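You operate a simulated robot arm through the tools that you are given. There is no shell and no other tool. Be economical: measure what you need, move in short steps, check, and stop when the job is done.

The job below is to be done with a simulated robot arm. You get a single attempt, and the scene is never put back.

JOB
Take the cream tin and leave it on the top of the red turntable. Open the right counter drawer, put the tea square on the top of the packing counter away in the inside of the right counter drawer and shut the drawer again. Take the white jar from the low shelf of the packing counter and leave it on the top of the packing counter. Turn the cream dial to 70 %. Stack the brown cup from the top of the display table on top of the white cup. Put the small teapot on the top of the packing counter away on the top of the tea table. Stack the green box priced "$12" from the top of the roasting bench on top of the green box priced "$27". Do these in any order. Set down upright: white jar, small teapot.
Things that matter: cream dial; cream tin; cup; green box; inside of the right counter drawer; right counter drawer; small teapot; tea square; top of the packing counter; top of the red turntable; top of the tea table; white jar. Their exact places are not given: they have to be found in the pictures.

Only the result counts: the job must be done as asked and must still hold three seconds after the hand-in. Knocking over, shifting, dropping, spilling or breaking anything else fails it.

ROBOT AND FRAMES
A 7-joint arm with a two-finger parallel gripper on a trunk, on a base that drives. Base frame: it is fixed to the floor where the robot stands at the start and does not move with it; the origin is under the middle of the robot, x ahead of it, y to its left, z up; the surface under the hand at the start is at about z = 0.88. Lengths are in m, angles in rad, forces in N, time in s.
With the tool pointing down near the work surface it reaches from about 0.34 to 0.76 m from the robot's upright axis, wherever it stands. Its first joint turns from -2.007 to 2.007 rad. Places, roughly: cream dial [-1.2, -1.2, 1.1]; cream tin [0.5, 0.25, 1]; cup [-1, -1, 0.75]; inside of the right counter drawer [0.5, -1.3, 0.7]; right counter drawer [0.5, -1.3, 0.8]; small teapot (11x6x6 cm) [0.5, -1.4, 0.9]; tea square [0.5, 0, 1]; top of the packing counter [0.6, -0.6, 0.9]; top of the red turntable [-1.1, -0.7, 0.8]; top of the tea table [-1.9, 1.5, 0.8]; white jar [0.5, -0.5, 0.25]. Payload 3.91 kg.
The TCP is the grasp point between the finger pads, 0.03 m short of the fingertips. In the tool frame z runs along the fingers and y along their closing line. Largest opening 0.11 m; finger width 0.02, thickness 0.01; the body of the gripper, 0.048 by 0.112 m, starts 0.055 m behind the TCP.
Orientation is told as [roll, pitch, yaw] about the base's x, y, z axes, in that order, counted from this pose: with the fingers straight down and closing along the base's y, the tool's x points along the base's -x, its y along +y and its z along -z.

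CONTROLS
- The arm moves only by the tool drive_tool. Its argument "moves" is text: rows parted by semicolons, each of 6 numbers parted by spaces: the shift along the base's x, y, z in m, then the turn, a rotation vector about the base's x, y, z in rad. In form: dx dy dz ax ay az; .... A call has 1 to 8 rows; each row shifts and turns the commanded pose from where the row before left it. "gripper" is the opening, from 0 (shut) to 1 (fully open), set as the call begins (left out, the last holds). A row lasts 0.2 s, in which the tool goes at most 0.05 m and 0.15 rad; a call with a longer step from one row to the next is refused whole, and so is a gripper value outside its range. Where a pose cannot be reached the arm comes as near as it can. A force on the tool above 40 N (or 10 N above the force at the start of the call, whichever is more), or a blocked arm, ends the call early, and 0.2 s more pass. Each finger travels about 0.108 m/s and halts on what it meets, pressing with about 34 N; the grip force reading is that of the motor and also rises with nothing between the fingers. The clock runs only during rows and for 0.2 s after the last one: add rows that do not move to give the fingers time. It gives the time, the measured TCP pose, the force on the tool (base axes), the opening and the grip force at its end, in the units of the frame above (readings bear some noise), with the torque about the TCP (base axes, N m) and any sound that the robot's microphone picked up.
- Cameras (640 x 400 px; columns grow to the right, rows downward): "scene" is now at [0.014, 0.1564, 1.5506]; the picture's right is [0.05, -1.00, 0.00], its down [-0.82, -0.04, -0.57] and it looks along [0.57, 0.03, -0.82] (base axes); focal length 295 px, centre (320, 200). "wrist" rides on the gripper at [0.072, 0.017, -0.103] in the tool frame; the picture's right is [-0.23, 0.97, 0.00], its down [-0.76, -0.18, -0.62] and it looks along [-0.61, -0.14, 0.78] (tool axes); focal length 222 px, centre (320, 200).
- get_image(camera): a new picture of that camera. The clock stands still meanwhile.
- move_column(by): slides the trunk up (or, below 0, down) by that many m; the arm and the scene camera ride with it, the base frame stays. It gives what a move gives, with no picture.
- drive_base(legs): drives the robot by 1 to 6 legs, each [ahead, turn to the left] in m and rad, along the robot's own axes; the way and the turn of a leg run together, so that a leg with both is an arc; at most 1.5 m and 3.142 rad a leg. The arm and the cameras ride along, it lands a little off, and it stops where it bumps. It gives what a move gives.
- aim_head(pan, tilt): turns the head with the scene camera to pan (to the left, within 2.705 rad either way) and tilt (down, from -0.506 to 1.204), counted from straight ahead of the robot. It gives what a move gives.
- measure_at(camera, pixels): for up to 12 pixels [column, row] of the newest picture of that camera ("zoom" is the newest enlarged one), the place [x, y, z] in the base frame of the surface seen there, good to about 0.002 m. The clock stands still meanwhile.
- enlarge(camera, box): a new picture of the part [left, top, right, bottom] of that camera's present view, enlarged. The clock stands still meanwhile.
- sign_off(): hands the job in; it is judged then, once.

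Keep the steps short. Do not move on a guess: measure, check each grasp and each placing, and mend mistakes. In all there are 145 turns and 188 pictures (those below and enlarged ones count). Leave the gripper open and the arm clear of the work at the hand-in unless told otherwise, and finish with a single line.

The tools are called after "Call:" by a JSON object that holds its "method" and its "body". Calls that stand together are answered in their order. drive_tool: Moves the arm, as the interface text tells. Its arguments: {"type":"object","properties":{"moves":{"type":"string"},"gripper":{"type":"number"}},"required":["moves"]} The other tools are called the same way: move_column (by) slides the trunk up or down; drive_base (legs) drives the base; aim_head (pan, tilt) turns the head that bears the scene camera; get_image (camera) takes a picture; measure_at (camera, pixels) gives the place of the surface under pixels of a picture; enlarge (camera, box) takes an enlarged picture of a part of a camera's view; sign_off () hands the job in.

At the start:

```text
t: 0.0
tcp_pos: [0.4883, -0.0831, 1.1461]
orientation: [0.001, 0.001, 0.01]
contact_force: [-0.9, 0.4, -0.6]
ft_torque: [0.0, 0.0, 0.0]
gripper_width: 0.1099
grip_force: 0.1
trunk travel left (down, up): [-0.675, 0.315]
robot x, y, heading: [0.0015, 0.0055, -0.0]
head pan, tilt: [0.045, 0.958]
```

scene: 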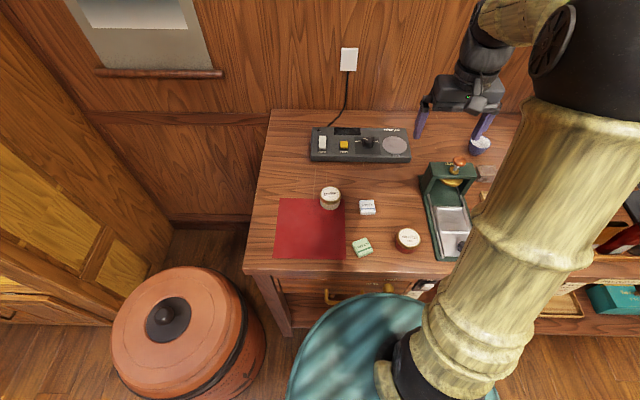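
wrist: 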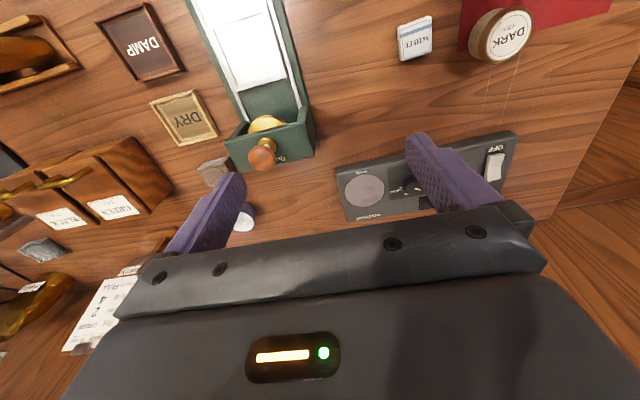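

I'll survey the room first, starting by looking over the counter to the right.

Call:
{"method": "aim_head", "body": {"pan": -0.7, "tilt": 0.7}}

Call:
{"method": "get_image", "body": {"camera": "scene"}}

Call:
{"method": "aim_head", "body": {"pan": -1.6, "tilt": 0.6}}

Call:
{"method": "get_image", "body": {"camera": "scene"}}

Call:
{"method": "aim_head", "body": {"pan": -2.5, "tilt": 0.6}}

Call:
{"method": "get_image", "body": {"camera": "scene"}}

Call:
{"method": "aim_head", "body": {"pan": 2.5, "tilt": 0.5}}

Call:
{"method": "get_image", "body": {"camera": "scene"}}

Call:
{"method": "aim_head", "body": {"pan": 1.4, "tilt": 0.5}}

Call:
{"method": "get_image", "body": {"camera": "scene"}}

```text
t: 1.1
tcp_pos: [0.4882, -0.0846, 1.1453]
orientation: [0.001, 0.002, 0.01]
contact_force: [-0.2, -0.4, -0.2]
ft_torque: [0.0, 0.0, 0.01]
gripper_width: 0.1101
grip_force: 0.0
trunk travel left (down, up): [-0.675, 0.315]
robot x, y, heading: [-0.0018, -0.0015, 0.0]
head pan, tilt: [-0.7, 0.7]
```

```text
185 pictures are left
```

scene: 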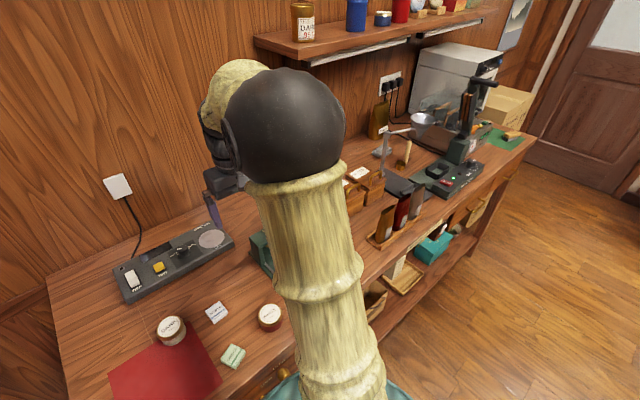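

```text
t: 2.3
tcp_pos: [0.4883, -0.0826, 1.1468]
orientation: [-0.001, 0.001, 0.008]
contact_force: [0.6, 0.4, -0.5]
ft_torque: [0.01, -0.03, 0.01]
gripper_width: 0.1099
grip_force: 0.2
trunk travel left (down, up): [-0.675, 0.315]
robot x, y, heading: [0.0033, 0.0005, -0.0]
head pan, tilt: [-1.6, 0.6]
```

```text
184 pictures are left
```

scene: 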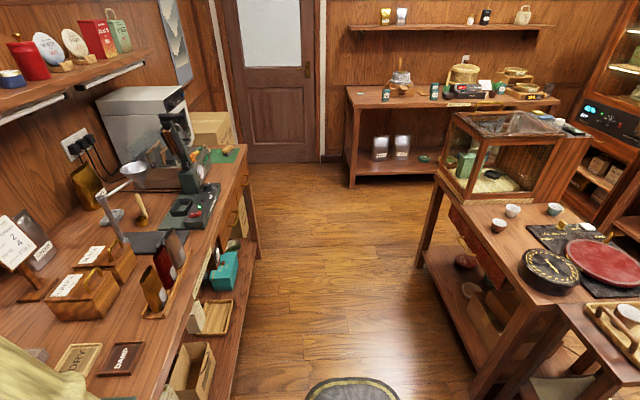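

```text
t: 3.5
tcp_pos: [0.4872, -0.0838, 1.1459]
orientation: [0.0, 0.001, 0.009]
contact_force: [-0.1, 0.4, 0.0]
ft_torque: [-0.02, -0.03, -0.03]
gripper_width: 0.1101
grip_force: 0.0
trunk travel left (down, up): [-0.675, 0.315]
robot x, y, heading: [0.0005, 0.0033, -0.002]
head pan, tilt: [-2.499, 0.6]
```

```text
183 pictures are left
```

scene: 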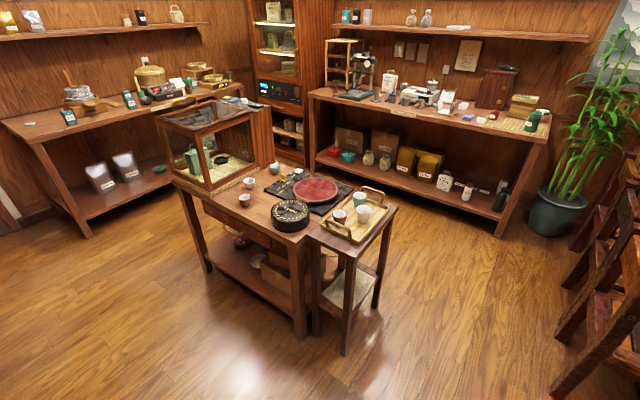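

```text
t: 7.4
tcp_pos: [0.4881, -0.0839, 1.1452]
orientation: [0.0, -0.001, 0.01]
contact_force: [-0.8, 0.6, -0.4]
ft_torque: [0.02, 0.0, 0.0]
gripper_width: 0.1103
grip_force: 0.0
trunk travel left (down, up): [-0.675, 0.315]
robot x, y, heading: [0.0001, -0.0003, -0.003]
head pan, tilt: [2.499, 0.499]
```

```text
182 pictures are left
```

scene: 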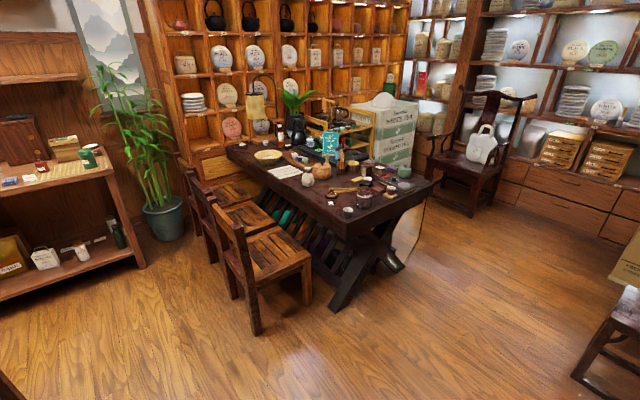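

```text
t: 8.8
tcp_pos: [0.4881, -0.0841, 1.1459]
orientation: [0.0, 0.0, 0.007]
contact_force: [0.0, -0.1, -0.6]
ft_torque: [0.03, 0.02, 0.03]
gripper_width: 0.1101
grip_force: 0.0
trunk travel left (down, up): [-0.675, 0.315]
robot x, y, heading: [0.0002, 0.0047, -0.0]
head pan, tilt: [1.4, 0.499]
```

```text
181 pictures are left
```

scene: 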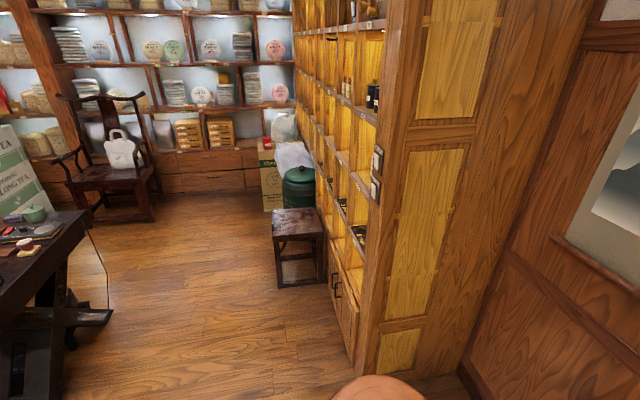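

Now a closer look at the start area of the counter, to tell the tins and tea squares apart.

Call:
{"method": "aim_head", "body": {"pan": 0.0, "tilt": 0.95}}

Call:
{"method": "enlarge", "body": {"camera": "scene", "box": [240, 100, 480, 280]}}

Call:
{"method": "enlarge", "body": {"camera": "wrist", "box": [380, 0, 640, 160]}}

Call:
{"method": "aim_head", "body": {"pan": -1.2, "tilt": 0.55}}

Call:
{"method": "enlarge", "body": {"camera": "scene", "box": [40, 60, 440, 310]}}

```text
t: 10.3
tcp_pos: [0.488, -0.0848, 1.1461]
orientation: [0.0, -0.002, 0.009]
contact_force: [-0.4, 0.0, 0.8]
ft_torque: [0.02, 0.0, -0.02]
gripper_width: 0.1102
grip_force: 0.0
trunk travel left (down, up): [-0.675, 0.315]
robot x, y, heading: [-0.0004, 0.0014, -0.002]
head pan, tilt: [0.0, 0.949]
```

```text
2.22 times, centred on (360, 190) of scene
```

zoom: 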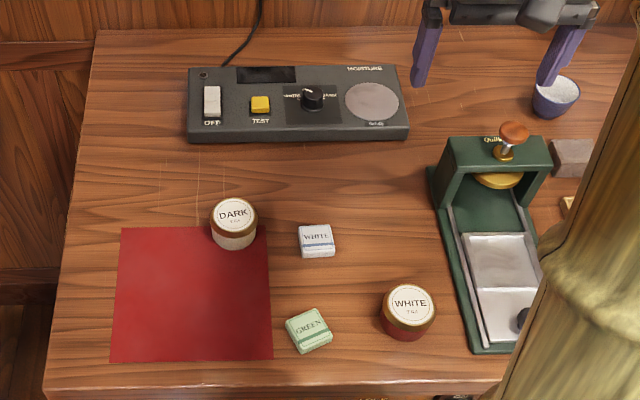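

```text
2.46 times, centred on (510, 80) of wrist
```

zoom: 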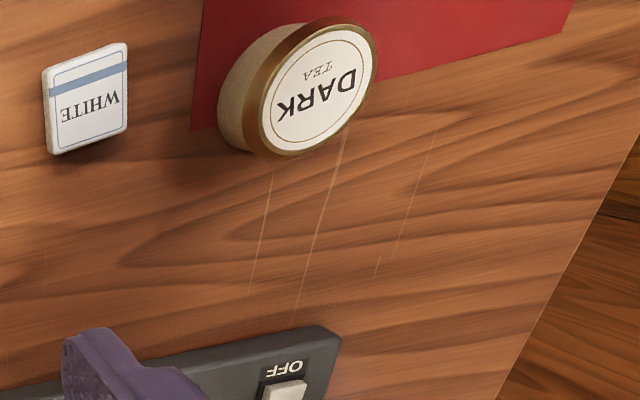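

```text
t: 11.7
tcp_pos: [0.4877, -0.0843, 1.1466]
orientation: [0.0, 0.0, 0.01]
contact_force: [-0.2, 0.0, 0.5]
ft_torque: [0.01, -0.02, 0.0]
gripper_width: 0.1099
grip_force: 0.0
trunk travel left (down, up): [-0.675, 0.315]
robot x, y, heading: [-0.0007, 0.0005, 0.001]
head pan, tilt: [-1.201, 0.55]
```

```text
1.60 times, centred on (240, 185) of scene
```

zoom: 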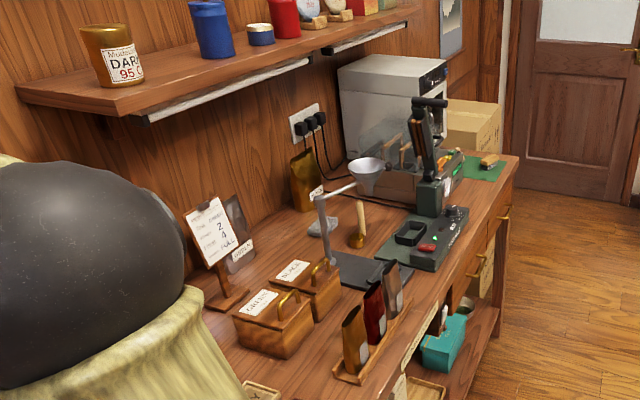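

Measure the tins and squares; and read the card on the counter.

Call:
{"method": "enlarge", "body": {"camera": "scene", "box": [140, 170, 220, 220]}}

Call:
{"method": "enlarge", "body": {"camera": "scene", "box": [240, 120, 400, 220]}}

Call:
{"method": "aim_head", "body": {"pan": 0.0, "tilt": 0.95}}

Call:
{"method": "get_image", "body": {"camera": "scene"}}

Call:
{"method": "enlarge", "body": {"camera": "scene", "box": [240, 100, 480, 280]}}

Call:
{"method": "measure_at", "body": {"camera": "zoom", "pixels": [[234, 214], [234, 242], [316, 240], [318, 256], [308, 327], [310, 348], [408, 304], [402, 335], [160, 300], [560, 300]]}}

```text
8.00 times, centred on (180, 195) of scene
```

zoom: 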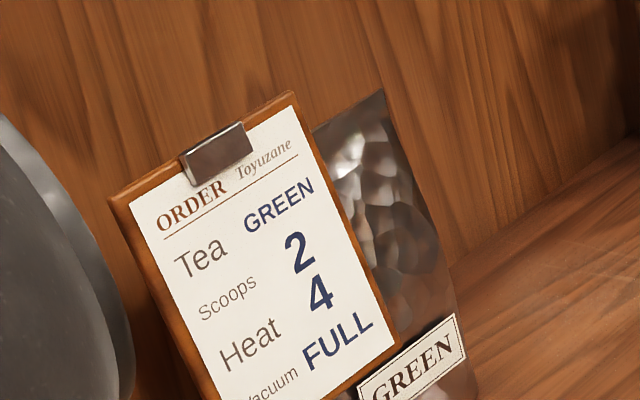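

```text
4.00 times, centred on (320, 170) of scene
```

zoom: 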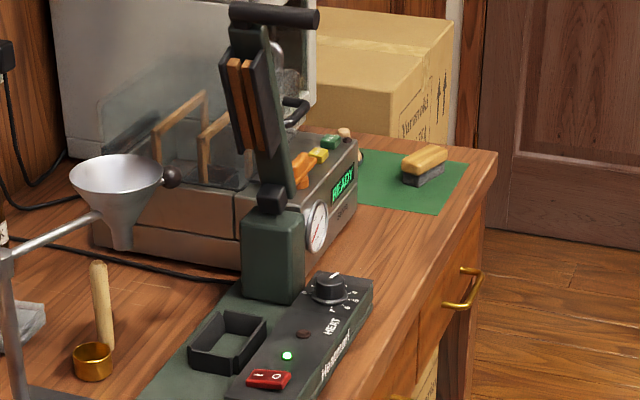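

```text
t: 13.1
tcp_pos: [0.4872, -0.0828, 1.1456]
orientation: [0.0, 0.0, 0.008]
contact_force: [0.4, 0.0, -0.4]
ft_torque: [-0.01, 0.03, 0.0]
gripper_width: 0.11
grip_force: 0.1
trunk travel left (down, up): [-0.675, 0.315]
robot x, y, heading: [0.0019, 0.0019, 0.002]
head pan, tilt: [0.0, 0.949]
```

```text
175 pictures are left
```

scene: 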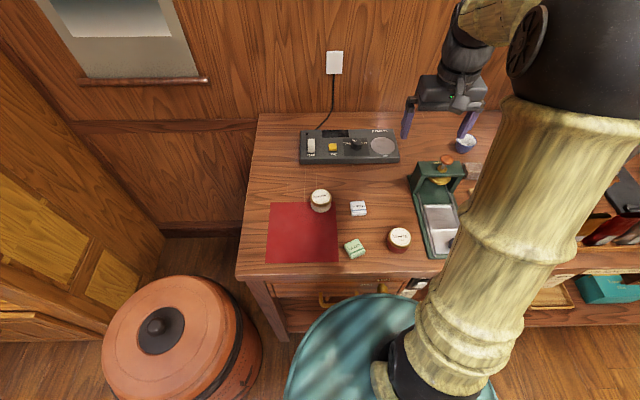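

```text
2.22 times, centred on (360, 190) of scene
```

zoom: 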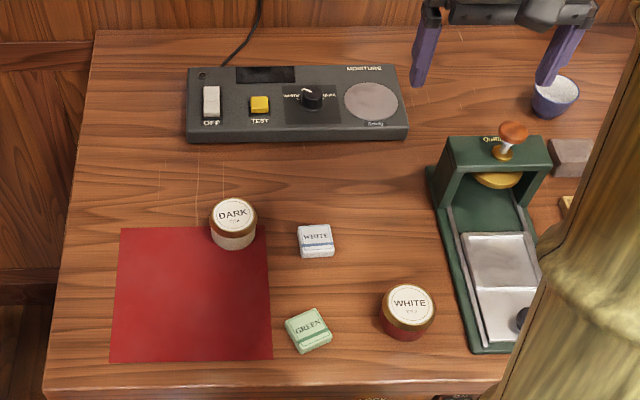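

```text
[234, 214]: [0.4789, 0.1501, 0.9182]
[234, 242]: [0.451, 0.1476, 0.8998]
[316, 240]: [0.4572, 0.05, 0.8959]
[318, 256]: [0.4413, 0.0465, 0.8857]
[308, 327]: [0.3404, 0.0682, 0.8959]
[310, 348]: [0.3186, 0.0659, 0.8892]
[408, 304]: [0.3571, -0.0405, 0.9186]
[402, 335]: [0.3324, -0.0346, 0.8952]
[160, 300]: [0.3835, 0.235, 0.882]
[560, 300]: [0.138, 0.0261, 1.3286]
```

I'll look toward the aisle and measure the geometry of counter edge, display table etc.

Call:
{"method": "aim_head", "body": {"pan": -1.6, "tilt": 0.6}}

Call:
{"method": "get_image", "body": {"camera": "scene"}}

Call:
{"method": "measure_at", "body": {"camera": "scene", "pixels": [[246, 150], [190, 320], [222, 270], [480, 205], [440, 185], [562, 330], [605, 265], [490, 120], [470, 395], [350, 185], [240, 215], [355, 385]]}}

Call:
{"method": "enlarge", "body": {"camera": "scene", "box": [330, 40, 570, 190]}}

Call:
{"method": "enlarge", "body": {"camera": "scene", "box": [440, 80, 640, 205]}}

```text
t: 14.8
tcp_pos: [0.4876, -0.0837, 1.146]
orientation: [0.001, 0.0, 0.009]
contact_force: [-0.8, -0.6, 0.1]
ft_torque: [-0.02, -0.02, 0.0]
gripper_width: 0.11
grip_force: 0.1
trunk travel left (down, up): [-0.675, 0.315]
robot x, y, heading: [0.0015, -0.0024, -0.001]
head pan, tilt: [-1.6, 0.6]
```

```text
173 pictures are left
```

scene: 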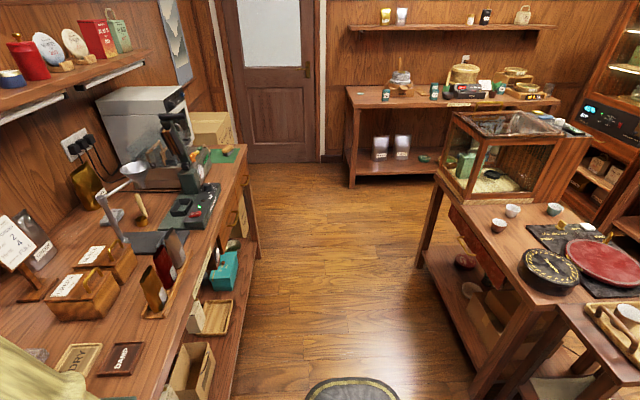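

```text
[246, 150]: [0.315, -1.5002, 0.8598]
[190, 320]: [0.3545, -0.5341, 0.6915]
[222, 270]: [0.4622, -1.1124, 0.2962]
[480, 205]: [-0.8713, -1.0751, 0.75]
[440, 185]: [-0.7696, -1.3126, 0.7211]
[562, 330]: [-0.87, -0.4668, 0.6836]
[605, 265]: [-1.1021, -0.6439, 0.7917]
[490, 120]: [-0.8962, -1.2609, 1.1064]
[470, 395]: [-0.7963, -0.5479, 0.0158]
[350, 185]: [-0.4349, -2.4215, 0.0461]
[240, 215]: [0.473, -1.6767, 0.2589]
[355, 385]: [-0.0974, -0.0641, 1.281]
```

```text
2.67 times, centred on (450, 115) of scene
```

zoom: 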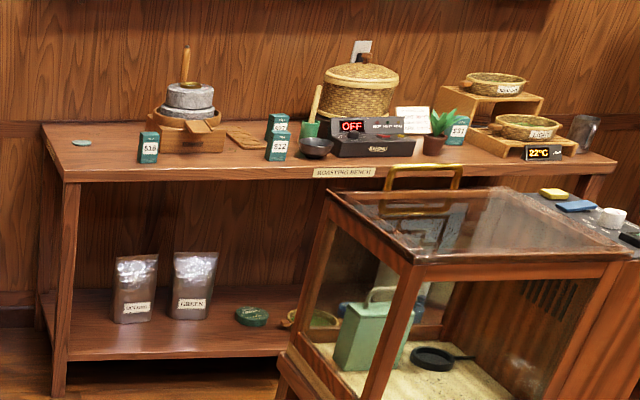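

```text
3.20 times, centred on (540, 142) of scene
```

zoom: 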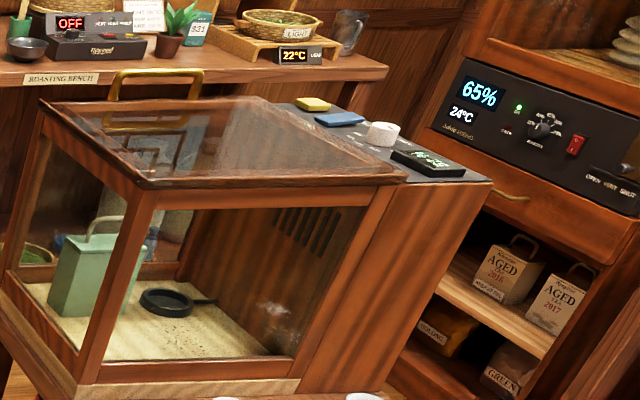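

Counter front edge is at x≈0.31, display table from x≈-0.8, so the aisle is roughly 1.1 m wide. I'll back up 0.3 m, then go down the aisle to y≈-1.3 and face the counter.

Call:
{"method": "drive_base", "body": {"legs": [[-0.3, 0], [0, -1.571], [1.25, 0], [0, 1.571]]}}

Call:
{"method": "aim_head", "body": {"pan": 0.0, "tilt": 0.8}}

Call:
{"method": "get_image", "body": {"camera": "scene"}}

Call:
{"method": "get_image", "body": {"camera": "wrist"}}

```text
t: 35.2
tcp_pos: [0.1741, -1.3259, 1.1455]
orientation: [-0.001, 0.001, 0.011]
contact_force: [-0.3, -0.2, 0.4]
ft_torque: [-0.04, 0.02, 0.0]
gripper_width: 0.1099
grip_force: 0.0
trunk travel left (down, up): [-0.675, 0.315]
robot x, y, heading: [-0.3148, -1.2378, 0.0]
head pan, tilt: [-1.6, 0.6]
```

```text
t: 36.9
tcp_pos: [0.1739, -1.3255, 1.1459]
orientation: [0.0, -0.001, 0.011]
contact_force: [-0.2, 0.2, 0.2]
ft_torque: [-0.02, -0.02, -0.02]
gripper_width: 0.1099
grip_force: 0.1
trunk travel left (down, up): [-0.675, 0.315]
robot x, y, heading: [-0.3113, -1.2407, 0.006]
head pan, tilt: [0.0, 0.799]
```

```text
170 pictures are left
```

scene: 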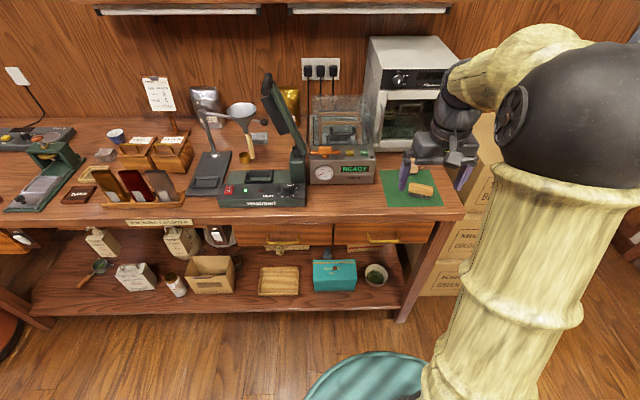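

```text
169 pictures are left
```

wrist: 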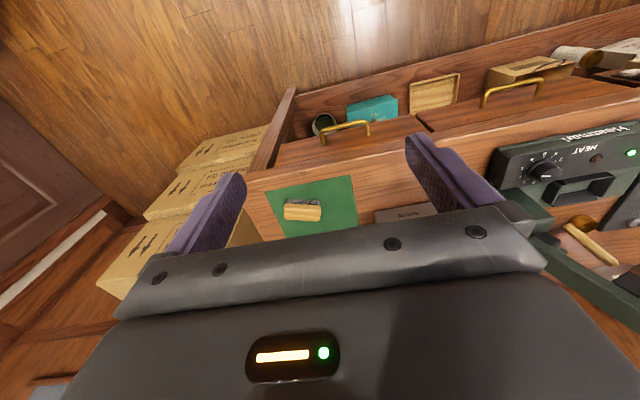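

Call:
{"method": "enlarge", "body": {"camera": "scene", "box": [160, 60, 480, 260]}}

Call:
{"method": "enlarge", "body": {"camera": "scene", "box": [0, 200, 320, 400]}}

Call:
{"method": "enlarge", "body": {"camera": "scene", "box": [0, 60, 240, 220]}}

Call:
{"method": "measure_at", "body": {"camera": "scene", "pixels": [[287, 240], [385, 238], [287, 232], [385, 228], [342, 240], [428, 230], [175, 280], [180, 292], [222, 236], [440, 218], [250, 222]]}}

```text
2.00 times, centred on (320, 160) of scene
```

zoom: 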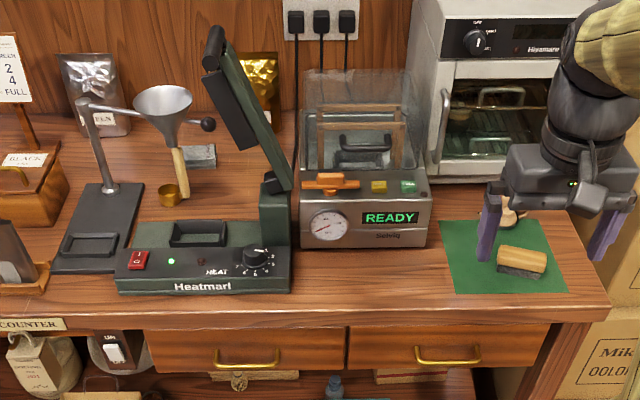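

```text
2.00 times, centred on (160, 300) of scene
```

zoom: 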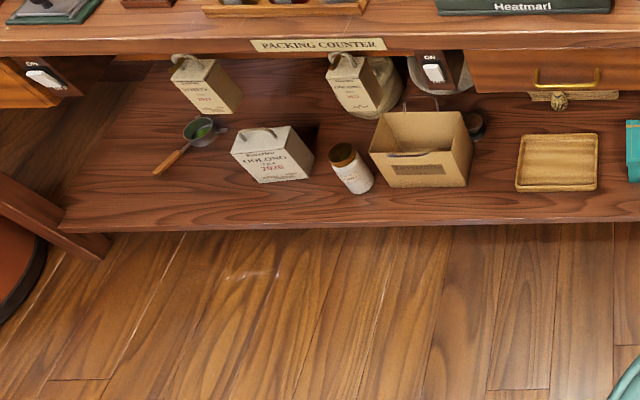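

```text
2.50 times, centred on (120, 140) of scene
```

zoom: 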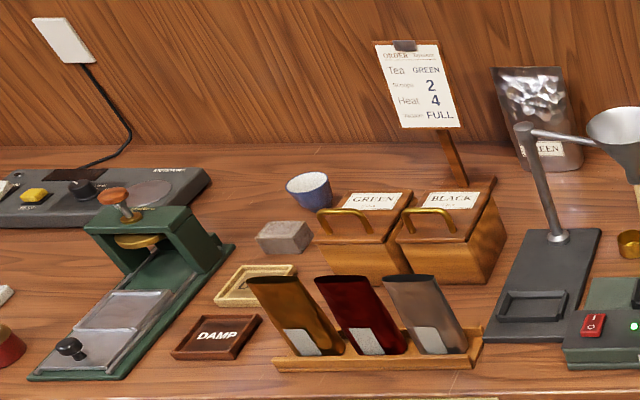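

```text
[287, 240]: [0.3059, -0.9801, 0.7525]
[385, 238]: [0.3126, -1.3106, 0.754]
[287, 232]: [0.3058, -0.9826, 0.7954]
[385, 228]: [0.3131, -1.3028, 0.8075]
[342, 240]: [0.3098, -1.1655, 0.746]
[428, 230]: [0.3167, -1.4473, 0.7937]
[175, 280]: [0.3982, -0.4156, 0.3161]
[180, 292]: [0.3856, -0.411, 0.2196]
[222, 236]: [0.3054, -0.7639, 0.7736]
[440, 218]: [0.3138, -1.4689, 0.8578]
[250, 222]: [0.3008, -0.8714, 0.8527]
```

The teapot seems to sit on the green mat behind the gripper. I'll shift the arm left to reveal it and zoom on the right drawer handle.

Call:
{"method": "drive_tool", "body": {"moves": "0 0.05 0 0 0 0; 0 0.05 0 0 0 0; 0 0.05 0 0 0 0; 0 0.05 0 0 0 0; -0.02 0.05 0 0 0 0; 0 0.05 0 0 0 0; 0 0.03 0 0 0 0"}}

Call:
{"method": "aim_head", "body": {"pan": -0.2, "tilt": 0.8}}

Call:
{"method": "enlarge", "body": {"camera": "scene", "box": [240, 100, 480, 250]}}

```text
refused: row 5 steps farther than a row can; nothing moved
```

```text
t: 37.6
tcp_pos: [0.1747, -1.3257, 1.1451]
orientation: [0.0, 0.0, 0.01]
contact_force: [0.1, 0.2, 0.2]
ft_torque: [0.02, -0.04, -0.01]
gripper_width: 0.1098
grip_force: 0.1
trunk travel left (down, up): [-0.675, 0.315]
robot x, y, heading: [-0.3142, -1.2408, -0.001]
head pan, tilt: [-0.201, 0.799]
```

```text
2.67 times, centred on (360, 175) of scene
```

zoom: 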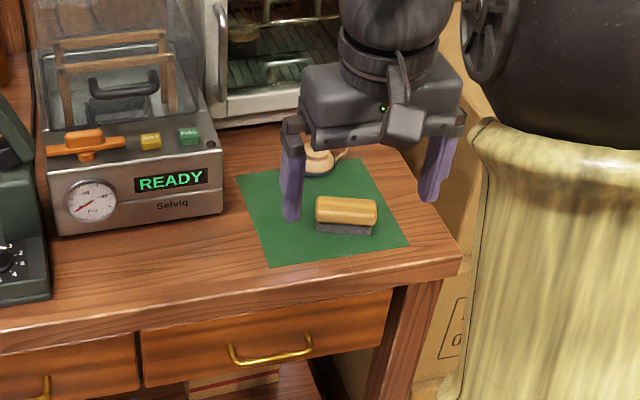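

Measure the handle and drawer front.

Call:
{"method": "measure_at", "body": {"camera": "zoom", "pixels": [[240, 362], [272, 359], [305, 353], [272, 350], [272, 370], [232, 346], [310, 336], [272, 335], [150, 380], [388, 295], [300, 295], [300, 275]]}}

Call:
{"method": "enlarge", "body": {"camera": "scene", "box": [310, 215, 374, 255]}}

Call:
{"method": "measure_at", "body": {"camera": "zoom", "pixels": [[180, 195], [300, 190], [420, 170], [300, 180], [300, 200], [300, 160], [170, 150], [440, 125], [200, 300]]}}

```text
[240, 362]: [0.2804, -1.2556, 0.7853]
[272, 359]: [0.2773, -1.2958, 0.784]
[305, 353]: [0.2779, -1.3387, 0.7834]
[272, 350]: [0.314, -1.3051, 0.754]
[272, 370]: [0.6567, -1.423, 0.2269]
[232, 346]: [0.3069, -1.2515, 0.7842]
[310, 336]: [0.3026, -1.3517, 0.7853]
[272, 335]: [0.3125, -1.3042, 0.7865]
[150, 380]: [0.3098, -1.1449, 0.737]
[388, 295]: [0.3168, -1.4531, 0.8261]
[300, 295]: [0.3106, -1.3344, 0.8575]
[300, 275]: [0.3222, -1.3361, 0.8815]
```

```text
10.00 times, centred on (342, 235) of scene
```

zoom: 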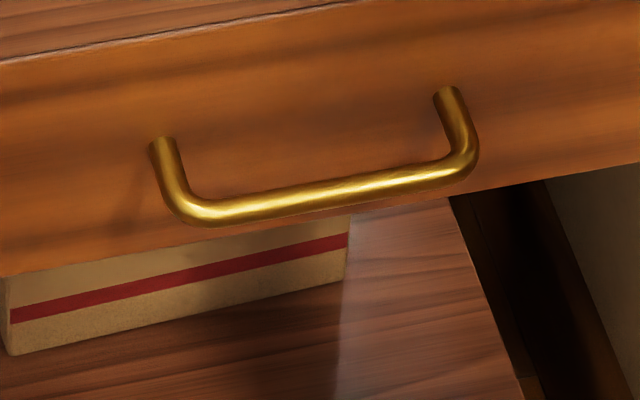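

```text
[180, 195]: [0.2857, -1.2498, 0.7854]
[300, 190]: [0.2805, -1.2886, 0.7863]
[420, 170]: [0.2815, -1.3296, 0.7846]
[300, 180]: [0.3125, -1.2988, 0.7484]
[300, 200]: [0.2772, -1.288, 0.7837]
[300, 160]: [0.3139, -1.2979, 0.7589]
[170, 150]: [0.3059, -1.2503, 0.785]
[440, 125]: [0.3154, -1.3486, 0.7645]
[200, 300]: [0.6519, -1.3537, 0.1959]
```

Handle bar: y −1.25…−1.35, x≈0.28, z≈0.784, horizontal. I'll pitch the tool to point ahead (+x), then roll it so the fingers close vertically.

Call:
{"method": "drive_tool", "body": {"moves": "-0.01 0 -0.04 0 -0.143 0; -0.01 0 -0.04 0 -0.143 0; -0.01 0 -0.04 0 -0.143 0; -0.01 0 -0.04 0 -0.143 0; 0 0 -0.04 0 -0.143 0; 0 0 -0.04 0 -0.143 0; 0 0 -0.03 0 -0.143 0; 0 0 -0.02 0 -0.143 0", "gripper": 0.6}}

Call:
{"method": "drive_tool", "body": {"moves": "0 0 -0.02 0 -0.143 0; 0 0 -0.02 0 -0.143 0; 0 0 -0.02 0 -0.142 0; 0 0 0 0.143 0 0; 0 0 0 0.143 0 0; 0 0 0 0.143 0 0; 0 0 0 0.143 0 0; 0 0 0 0.143 0 0"}}

Call:
{"method": "drive_tool", "body": {"moves": "0 0 0 0.143 0 0; 0 0 0 0.143 0 0; 0 0 0 0.143 0 0; 0 0 0 0.143 0 0; 0 0 0 0.143 0 0; 0 0 0 0.141 0 0"}}

```text
t: 39.4
tcp_pos: [0.1626, -1.3365, 0.8535]
orientation: [-0.019, -1.144, 0.021]
contact_force: [-0.1, 0.2, 0.0]
ft_torque: [-0.03, -0.01, 0.0]
gripper_width: 0.0659
grip_force: 0.0
out of reach, approached as far as the arm can: row 5, 6
trunk travel left (down, up): [-0.675, 0.315]
robot x, y, heading: [-0.3105, -1.2399, -0.001]
head pan, tilt: [-0.201, 0.799]
```

```text
t: 41.2
tcp_pos: [0.1628, -1.3362, 0.7937]
orientation: [1.574, -0.864, -1.571]
contact_force: [0.4, 0.1, -0.4]
ft_torque: [-0.01, 0.01, 0.02]
gripper_width: 0.066
grip_force: 0.0
trunk travel left (down, up): [-0.675, 0.315]
robot x, y, heading: [-0.3126, -1.2425, -0.002]
head pan, tilt: [-0.201, 0.799]
```

```text
t: 42.6
tcp_pos: [0.1636, -1.3365, 0.7937]
orientation: [1.57, -0.009, -1.573]
contact_force: [-0.6, -0.5, -0.8]
ft_torque: [-0.02, 0.0, 0.03]
gripper_width: 0.066
grip_force: 0.0
trunk travel left (down, up): [-0.675, 0.315]
robot x, y, heading: [-0.3146, -1.2435, 0.007]
head pan, tilt: [-0.201, 0.799]
```

Oriented well. Approach the handle: +0.107 x, +0.036 y, −0.01 z, then check by picture before closing.

Call:
{"method": "drive_tool", "body": {"moves": "0 0.036 -0.01 0 0 0; 0.04 0 0 0 0 0; 0.04 0 0 0 0 0; 0.026 0 0 0 0 0; 0 0 0 0 0 0"}}

Call:
{"method": "enlarge", "body": {"camera": "scene", "box": [260, 170, 420, 270]}}

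Call:
{"method": "get_image", "body": {"camera": "wrist"}}

```text
t: 43.8
tcp_pos: [0.2698, -1.2985, 0.7853]
orientation: [1.57, -0.012, -1.571]
contact_force: [-0.9, 0.0, 0.0]
ft_torque: [0.0, -0.05, -0.03]
gripper_width: 0.0658
grip_force: 0.2
trunk travel left (down, up): [-0.675, 0.315]
robot x, y, heading: [-0.3137, -1.2394, 0.003]
head pan, tilt: [-0.201, 0.799]
```

```text
4.00 times, centred on (340, 220) of scene
```

zoom: 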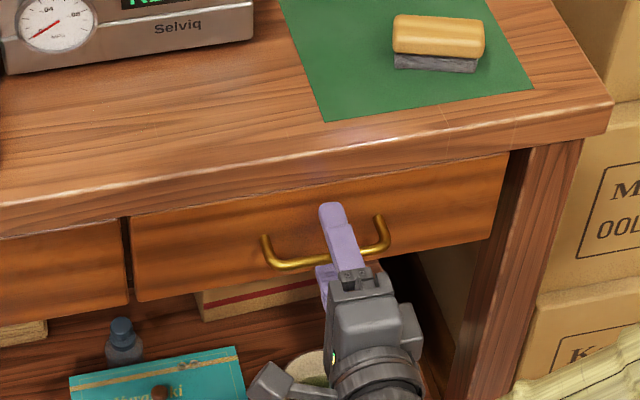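

```text
162 pictures are left
```

wrist: 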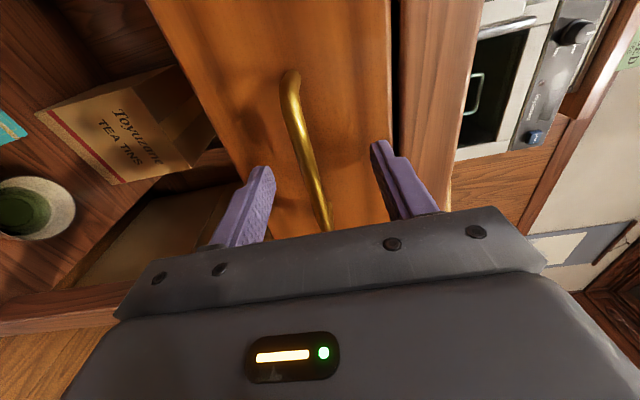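

The bar is between the fingers. Close on it.

Call:
{"method": "drive_tool", "body": {"moves": "0 0 0 0 0 0; 0 0 0 0 0 0; 0 0 0 0 0 0; 0 0 0 0 0 0", "gripper": 0}}

Call:
{"method": "drive_tool", "body": {"moves": "-0.02 0 0 0 0 0; -0.03 0 0 0 0 0; -0.03 0 0 0 0 0; -0.03 0 0 0 0 0"}}

```text
t: 44.8
tcp_pos: [0.2706, -1.2995, 0.7796]
orientation: [1.56, -0.01, -1.57]
contact_force: [-6.4, 1.3, -35.2]
ft_torque: [0.56, 0.38, -0.37]
gripper_width: 0.0097
grip_force: 44.8
trunk travel left (down, up): [-0.675, 0.315]
robot x, y, heading: [-0.3177, -1.2422, -0.0]
head pan, tilt: [-0.201, 0.799]
```

```text
t: 45.8
tcp_pos: [0.16, -1.3025, 0.7795]
orientation: [1.56, -0.01, -1.573]
contact_force: [-1.9, -5.1, -41.5]
ft_torque: [0.66, 0.5, 0.99]
gripper_width: 0.0097
grip_force: 45.6
trunk travel left (down, up): [-0.675, 0.315]
robot x, y, heading: [-0.3143, -1.244, 0.004]
head pan, tilt: [-0.201, 0.799]
```

The drawer follows (0.11 m out). Ease the vertical load and pull further.

Call:
{"method": "drive_tool", "body": {"moves": "0 0 -0.005 0 0 0; -0.03 0 0 0 0 0; -0.03 0 0 0 0 0; -0.03 0 0 0 0 0; -0.02 0 0 0 0 0"}}

Call:
{"method": "get_image", "body": {"camera": "scene"}}

```text
t: 47.0
tcp_pos: [0.0481, -1.3049, 0.7799]
orientation: [1.573, -0.012, -1.58]
contact_force: [0.1, -33.4, -2.5]
ft_torque: [0.52, 0.11, -0.82]
gripper_width: 0.0095
grip_force: 45.1
trunk travel left (down, up): [-0.675, 0.315]
robot x, y, heading: [-0.3169, -1.2435, 0.002]
head pan, tilt: [-0.201, 0.799]
```

```text
161 pictures are left
```

scene: 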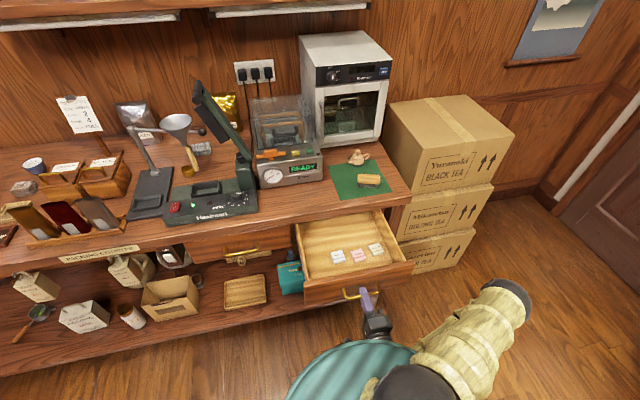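

Open by 0.22 m. Look into it: other tea squares lie there.

Call:
{"method": "enlarge", "body": {"camera": "scene", "box": [290, 195, 450, 305]}}

Call:
{"method": "measure_at", "body": {"camera": "zoom", "pixels": [[190, 240], [280, 240], [345, 215], [200, 150], [150, 300], [380, 250], [90, 250], [100, 350], [430, 260], [60, 140], [360, 80]]}}

Call:
{"method": "enlarge", "body": {"camera": "scene", "box": [300, 120, 420, 200]}}

Call:
{"method": "measure_at", "body": {"camera": "zoom", "pixels": [[310, 185], [300, 200], [330, 210], [280, 210], [345, 180], [355, 195], [310, 215], [380, 330], [340, 325]]}}

```text
3.64 times, centred on (370, 250) of scene
```

zoom: 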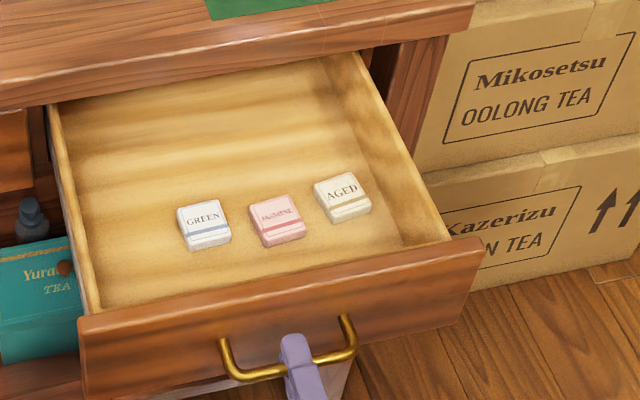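

```text
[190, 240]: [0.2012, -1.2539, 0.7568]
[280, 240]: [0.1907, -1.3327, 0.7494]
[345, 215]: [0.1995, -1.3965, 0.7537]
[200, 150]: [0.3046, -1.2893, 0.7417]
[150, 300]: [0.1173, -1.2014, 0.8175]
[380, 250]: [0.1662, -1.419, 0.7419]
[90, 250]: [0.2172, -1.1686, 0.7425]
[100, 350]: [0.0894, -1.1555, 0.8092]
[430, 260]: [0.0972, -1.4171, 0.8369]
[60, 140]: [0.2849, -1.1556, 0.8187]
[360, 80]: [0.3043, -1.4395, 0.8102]
```

```text
5.00 times, centred on (360, 160) of scene
```

zoom: 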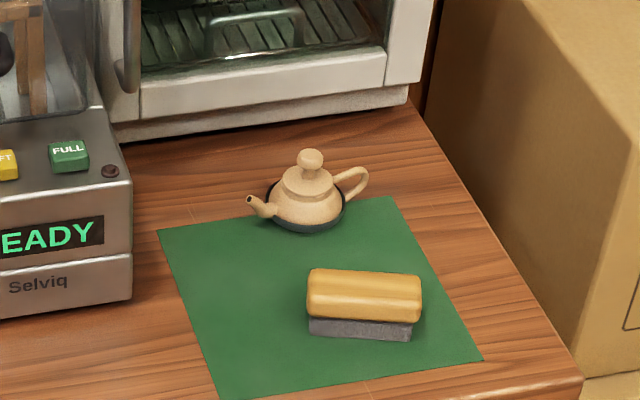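

```text
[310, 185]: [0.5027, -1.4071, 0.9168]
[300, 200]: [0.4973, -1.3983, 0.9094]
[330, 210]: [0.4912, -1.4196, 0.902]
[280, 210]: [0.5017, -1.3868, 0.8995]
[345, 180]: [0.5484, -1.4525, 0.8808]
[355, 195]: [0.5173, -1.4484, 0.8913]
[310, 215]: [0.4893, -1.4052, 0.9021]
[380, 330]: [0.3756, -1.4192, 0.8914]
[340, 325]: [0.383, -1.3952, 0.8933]
```

Inside floor z≈0.742, three squares near x≈0.2. I'll pull out a bit more by backing the base 0.05 m for comfortable room.

Call:
{"method": "drive_base", "body": {"legs": [[-0.05, 0]]}}

Call:
{"method": "enlarge", "body": {"camera": "scene", "box": [290, 195, 450, 305]}}

```text
t: 48.0
tcp_pos: [-0.0027, -1.3031, 0.7804]
orientation: [1.575, -0.01, -1.576]
contact_force: [-0.9, -37.3, 2.4]
ft_torque: [0.43, -0.02, -0.71]
gripper_width: 0.0094
grip_force: 45.4
trunk travel left (down, up): [-0.675, 0.315]
robot x, y, heading: [-0.363, -1.2386, 0.004]
head pan, tilt: [-0.201, 0.799]
```

```text
3.64 times, centred on (370, 250) of scene
```

zoom: 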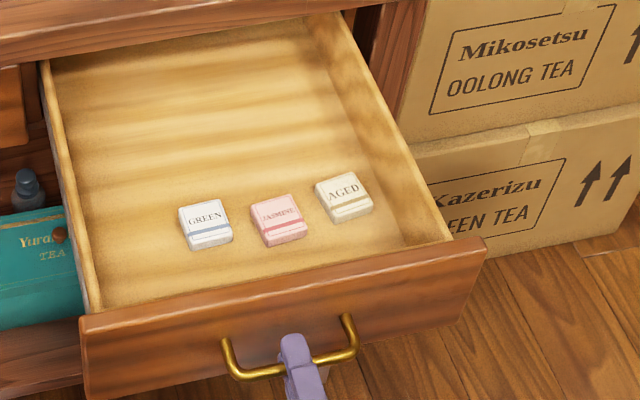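

Release the handle, back off, and raise, un-rolling the tool so it closes along y (for the jar).

Call:
{"method": "drive_tool", "body": {"moves": "0 0 0 0 0 0; 0 0 0 0 0 0; 0 0 0 0 0 0; -0.03 0 0 0 0 0; -0.03 0 0 0 0 0; 0 0 0.05 0 0 0; 0 0 0.05 0 0 0; 0 0 0.05 0 0 0", "gripper": 0.7}}

Call:
{"method": "drive_tool", "body": {"moves": "0 0 0.05 -0.15 0 0; 0 0 0.03 -0.15 0 0; 0 0 0 -0.15 0 0; 0 0 0 -0.15 0 0; 0 0 0 -0.15 0 0; 0 0 0 -0.15 0 0; 0 0 0 -0.15 0 0; 0 0 0 -0.15 0 0"}}

Call:
{"method": "drive_tool", "body": {"moves": "0 0 0 -0.15 0 0; 0 0 0 -0.15 0 0; 0 0 0 -0.07 0 0"}}

Call:
{"method": "get_image", "body": {"camera": "scene"}}

```text
t: 49.8
tcp_pos: [-0.049, -1.3225, 0.8234]
orientation: [1.576, -0.012, -1.577]
contact_force: [-0.3, 0.3, -0.4]
ft_torque: [-0.01, 0.0, 0.01]
gripper_width: 0.0771
grip_force: 0.1
out of reach, approached as far as the arm can: row 6, 7, 8
trunk travel left (down, up): [-0.675, 0.315]
robot x, y, heading: [-0.3653, -1.2414, 0.009]
head pan, tilt: [-0.201, 0.799]
```

```text
t: 51.6
tcp_pos: [-0.0348, -1.3471, 0.8377]
orientation: [1.588, -1.214, -1.585]
contact_force: [0.6, 0.6, 0.7]
ft_torque: [-0.03, -0.01, 0.04]
gripper_width: 0.0769
grip_force: 0.0
out of reach, approached as far as the arm can: row 1, 2
trunk travel left (down, up): [-0.675, 0.315]
robot x, y, heading: [-0.3642, -1.2416, 0.005]
head pan, tilt: [-0.201, 0.799]
```

```text
t: 52.4
tcp_pos: [-0.0343, -1.3475, 0.8364]
orientation: [-1.988, -1.557, 1.991]
contact_force: [-0.1, 0.5, 0.2]
ft_torque: [-0.01, 0.02, 0.01]
gripper_width: 0.0771
grip_force: 0.0
trunk travel left (down, up): [-0.675, 0.315]
robot x, y, heading: [-0.3666, -1.2422, 0.002]
head pan, tilt: [-0.201, 0.799]
```

```text
157 pictures are left
```

scene: 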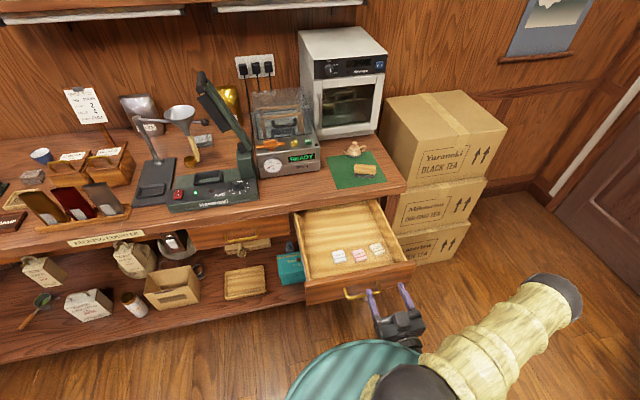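

Raise the trunk for clearance and drive to the white jar (y≈−0.42).

Call:
{"method": "move_column", "body": {"by": 0.1}}

Call:
{"method": "drive_base", "body": {"legs": [[0, 1.571], [0.88, 0], [0, -1.571]]}}

Call:
{"method": "aim_head", "body": {"pan": 0.0, "tilt": 0.9}}

Call:
{"method": "move_column", "body": {"by": -0.55}}

Call:
{"method": "get_image", "body": {"camera": "scene"}}

Call:
{"method": "get_image", "body": {"camera": "wrist"}}

```text
t: 53.7
tcp_pos: [-0.0351, -1.3479, 0.9386]
orientation: [-2.082, -1.557, 2.084]
contact_force: [0.1, -0.3, 0.6]
ft_torque: [0.0, -0.01, -0.01]
gripper_width: 0.077
grip_force: 0.0
trunk travel left (down, up): [-0.775, 0.215]
robot x, y, heading: [-0.3674, -1.2417, 0.001]
head pan, tilt: [-0.201, 0.799]
```

```text
t: 56.5
tcp_pos: [0.0069, -1.1559, 0.9329]
orientation: [-2.527, -1.553, 3.048]
contact_force: [-0.5, -0.1, -0.4]
ft_torque: [-0.01, -0.02, -0.02]
gripper_width: 0.0772
grip_force: 0.1
trunk travel left (down, up): [-0.775, 0.215]
robot x, y, heading: [-0.3308, -1.2368, 0.316]
head pan, tilt: [-0.201, 0.799]
stopped in leg 1: the robot was blocked; the commanded pose is now the measured one
```

```text
t: 57.2
tcp_pos: [0.008, -1.1566, 0.933]
orientation: [-2.543, -1.553, 3.061]
contact_force: [0.0, 1.1, 0.1]
ft_torque: [-0.03, 0.0, 0.01]
gripper_width: 0.0774
grip_force: 0.1
trunk travel left (down, up): [-0.775, 0.215]
robot x, y, heading: [-0.3345, -1.2356, 0.315]
head pan, tilt: [0.0, 0.901]
```

```text
refused: -0.55 is not a number from -0.4 to 0.4
```

```text
156 pictures are left
```

scene: 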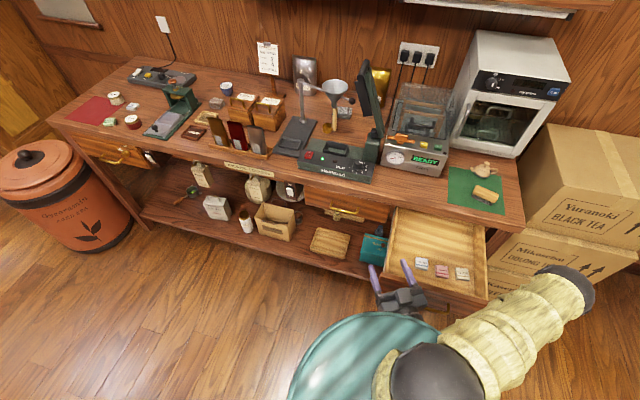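

```text
155 pictures are left
```

wrist: 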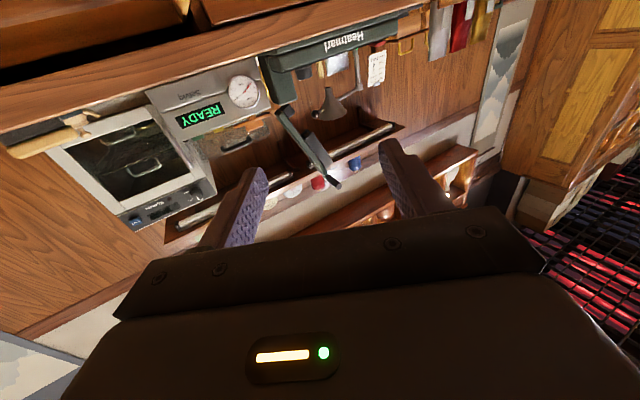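

Blocked, and the base shifted forward, suggesting contact behind. Look at back side and at the drawer/elbow area.

Call:
{"method": "aim_head", "body": {"pan": -2.4, "tilt": 0.9}}

Call:
{"method": "get_image", "body": {"camera": "scene"}}

Call:
{"method": "aim_head", "body": {"pan": -0.6, "tilt": 1.1}}

Call:
{"method": "get_image", "body": {"camera": "scene"}}

```text
t: 59.4
tcp_pos: [0.0045, -1.1572, 0.9337]
orientation: [-2.548, -1.555, 3.068]
contact_force: [-0.7, 0.4, -0.3]
ft_torque: [-0.01, -0.01, 0.05]
gripper_width: 0.077
grip_force: 0.1
trunk travel left (down, up): [-0.775, 0.215]
robot x, y, heading: [-0.3316, -1.2366, 0.313]
head pan, tilt: [-2.4, 0.901]
```

```text
154 pictures are left
```

scene: 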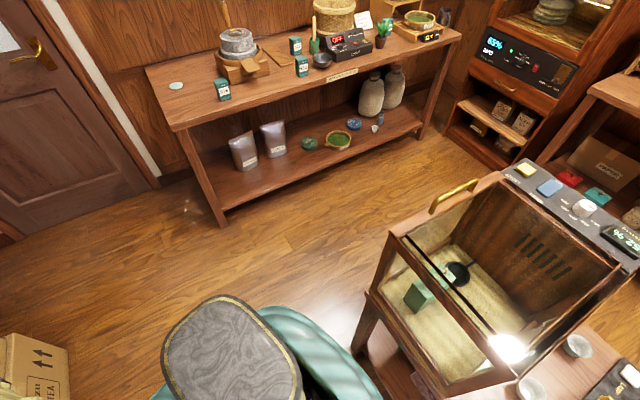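

```text
t: 61.2
tcp_pos: [0.0064, -1.1579, 0.933]
orientation: [-2.549, -1.554, 3.066]
contact_force: [-0.5, -0.1, 0.2]
ft_torque: [-0.01, -0.05, -0.03]
gripper_width: 0.077
grip_force: 0.0
trunk travel left (down, up): [-0.775, 0.215]
robot x, y, heading: [-0.3345, -1.2349, 0.313]
head pan, tilt: [-0.6, 1.1]
```

```text
153 pictures are left
```

scene: 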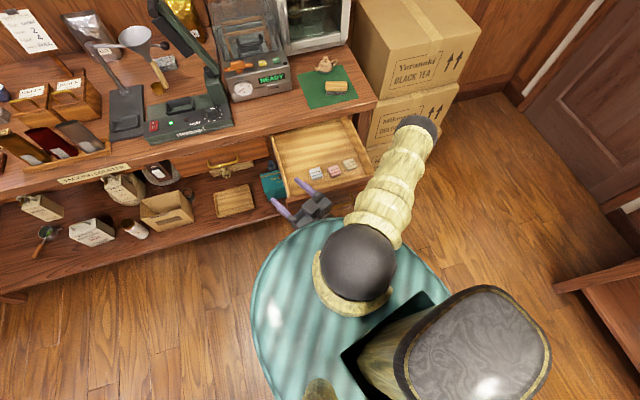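

Call:
{"method": "measure_at", "body": {"camera": "scene", "pixels": [[415, 122], [400, 160], [300, 200], [358, 255], [480, 340], [540, 370], [265, 270], [270, 350], [300, 165], [375, 180], [330, 215], [415, 270]]}}

```text
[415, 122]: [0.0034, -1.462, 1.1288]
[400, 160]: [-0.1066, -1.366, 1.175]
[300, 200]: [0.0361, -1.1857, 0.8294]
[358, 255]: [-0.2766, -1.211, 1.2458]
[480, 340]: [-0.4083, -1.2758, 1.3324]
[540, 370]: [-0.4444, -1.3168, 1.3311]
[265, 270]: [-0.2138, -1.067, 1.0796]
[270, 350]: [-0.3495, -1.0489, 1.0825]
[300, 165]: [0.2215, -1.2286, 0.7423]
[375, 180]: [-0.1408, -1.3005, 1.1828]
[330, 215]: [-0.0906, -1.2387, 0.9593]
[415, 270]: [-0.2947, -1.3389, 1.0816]
```

Rear clearance to the display table looks like the issue. Raise the trunk 0.1 more, move forward 0.05, and turn.

Call:
{"method": "move_column", "body": {"by": 0.12}}

Call:
{"method": "drive_base", "body": {"legs": [[0.04, 0], [0, 0.6], [0.02, 0.654]]}}

```text
t: 62.7
tcp_pos: [0.0081, -1.1585, 1.0541]
orientation: [-2.549, -1.553, 3.068]
contact_force: [-1.3, 0.1, -1.3]
ft_torque: [0.0, 0.0, 0.0]
gripper_width: 0.077
grip_force: 0.1
trunk travel left (down, up): [-0.895, 0.095]
robot x, y, heading: [-0.3295, -1.2348, 0.316]
head pan, tilt: [-0.6, 1.1]
```

```text
t: 68.5
tcp_pos: [-0.2588, -0.859, 1.0532]
orientation: [-2.544, -1.554, -1.96]
contact_force: [-1.2, 0.5, -0.1]
ft_torque: [-0.01, -0.03, 0.0]
gripper_width: 0.0767
grip_force: 0.1
trunk travel left (down, up): [-0.895, 0.095]
robot x, y, heading: [-0.2875, -1.2027, 1.576]
head pan, tilt: [-0.6, 1.1]
```

Call:
{"method": "drive_base", "body": {"legs": [[0.8, 0], [0, -1.571]]}}

Call:
{"method": "move_column", "body": {"by": -0.4}}

Call:
{"method": "aim_head", "body": {"pan": 0.0, "tilt": 0.9}}

Call:
{"method": "get_image", "body": {"camera": "scene"}}

```text
t: 79.0
tcp_pos: [0.0551, -0.4261, 1.0518]
orientation: [-2.547, -1.554, 2.746]
contact_force: [0.5, 0.4, -0.1]
ft_torque: [0.03, -0.05, 0.03]
gripper_width: 0.0771
grip_force: 0.0
trunk travel left (down, up): [-0.895, 0.095]
robot x, y, heading: [-0.2883, -0.3952, -0.0]
head pan, tilt: [-0.6, 1.1]
```

```text
t: 82.9
tcp_pos: [0.0554, -0.4262, 0.6522]
orientation: [-2.545, -1.553, 2.746]
contact_force: [0.3, 0.2, 0.9]
ft_torque: [-0.01, -0.03, -0.01]
gripper_width: 0.077
grip_force: 0.0
trunk travel left (down, up): [-0.495, 0.495]
robot x, y, heading: [-0.288, -0.3915, 0.002]
head pan, tilt: [-0.6, 1.1]
```

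```text
t: 83.9
tcp_pos: [0.0564, -0.4259, 0.6524]
orientation: [-2.547, -1.553, 2.748]
contact_force: [-0.2, -0.3, -0.8]
ft_torque: [-0.02, 0.04, 0.02]
gripper_width: 0.077
grip_force: 0.1
trunk travel left (down, up): [-0.495, 0.495]
robot x, y, heading: [-0.2952, -0.3978, 0.001]
head pan, tilt: [0.0, 0.901]
```

```text
152 pictures are left
```

scene: 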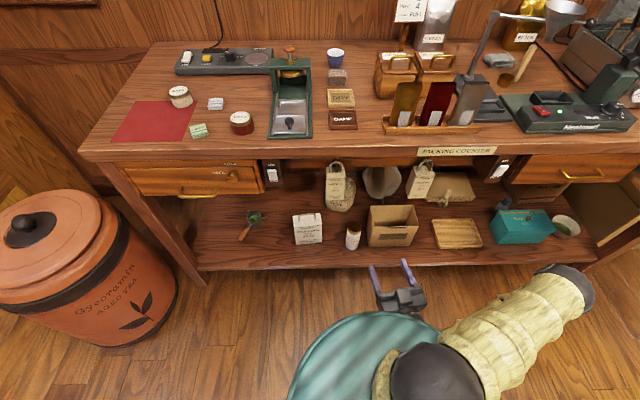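

Zoom on the jar on the low shelf and its neighbours.

Call:
{"method": "enlarge", "body": {"camera": "scene", "box": [280, 180, 440, 280]}}

Call:
{"method": "measure_at", "body": {"camera": "zoom", "pixels": [[293, 195], [290, 235], [275, 235], [315, 230], [290, 270], [350, 200], [160, 220], [160, 170], [290, 340], [350, 260], [295, 205]]}}

```text
4.00 times, centred on (360, 230) of scene
```

zoom: 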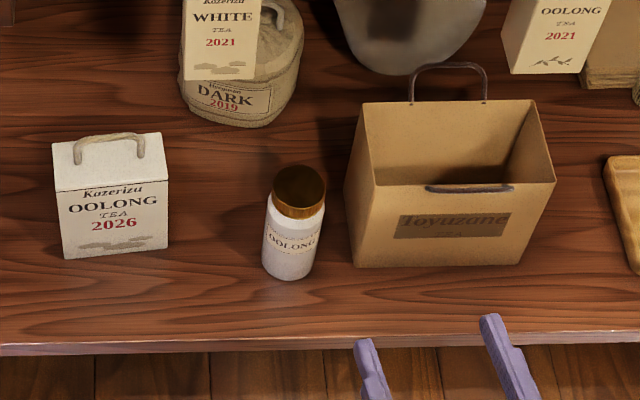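

```text
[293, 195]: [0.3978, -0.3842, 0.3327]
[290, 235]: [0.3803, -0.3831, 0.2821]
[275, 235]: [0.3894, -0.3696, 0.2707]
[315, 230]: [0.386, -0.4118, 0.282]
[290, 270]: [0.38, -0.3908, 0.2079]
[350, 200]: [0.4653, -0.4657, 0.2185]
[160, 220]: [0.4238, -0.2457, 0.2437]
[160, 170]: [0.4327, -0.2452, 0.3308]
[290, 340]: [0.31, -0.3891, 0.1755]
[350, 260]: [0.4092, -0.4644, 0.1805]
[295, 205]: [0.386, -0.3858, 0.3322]
```

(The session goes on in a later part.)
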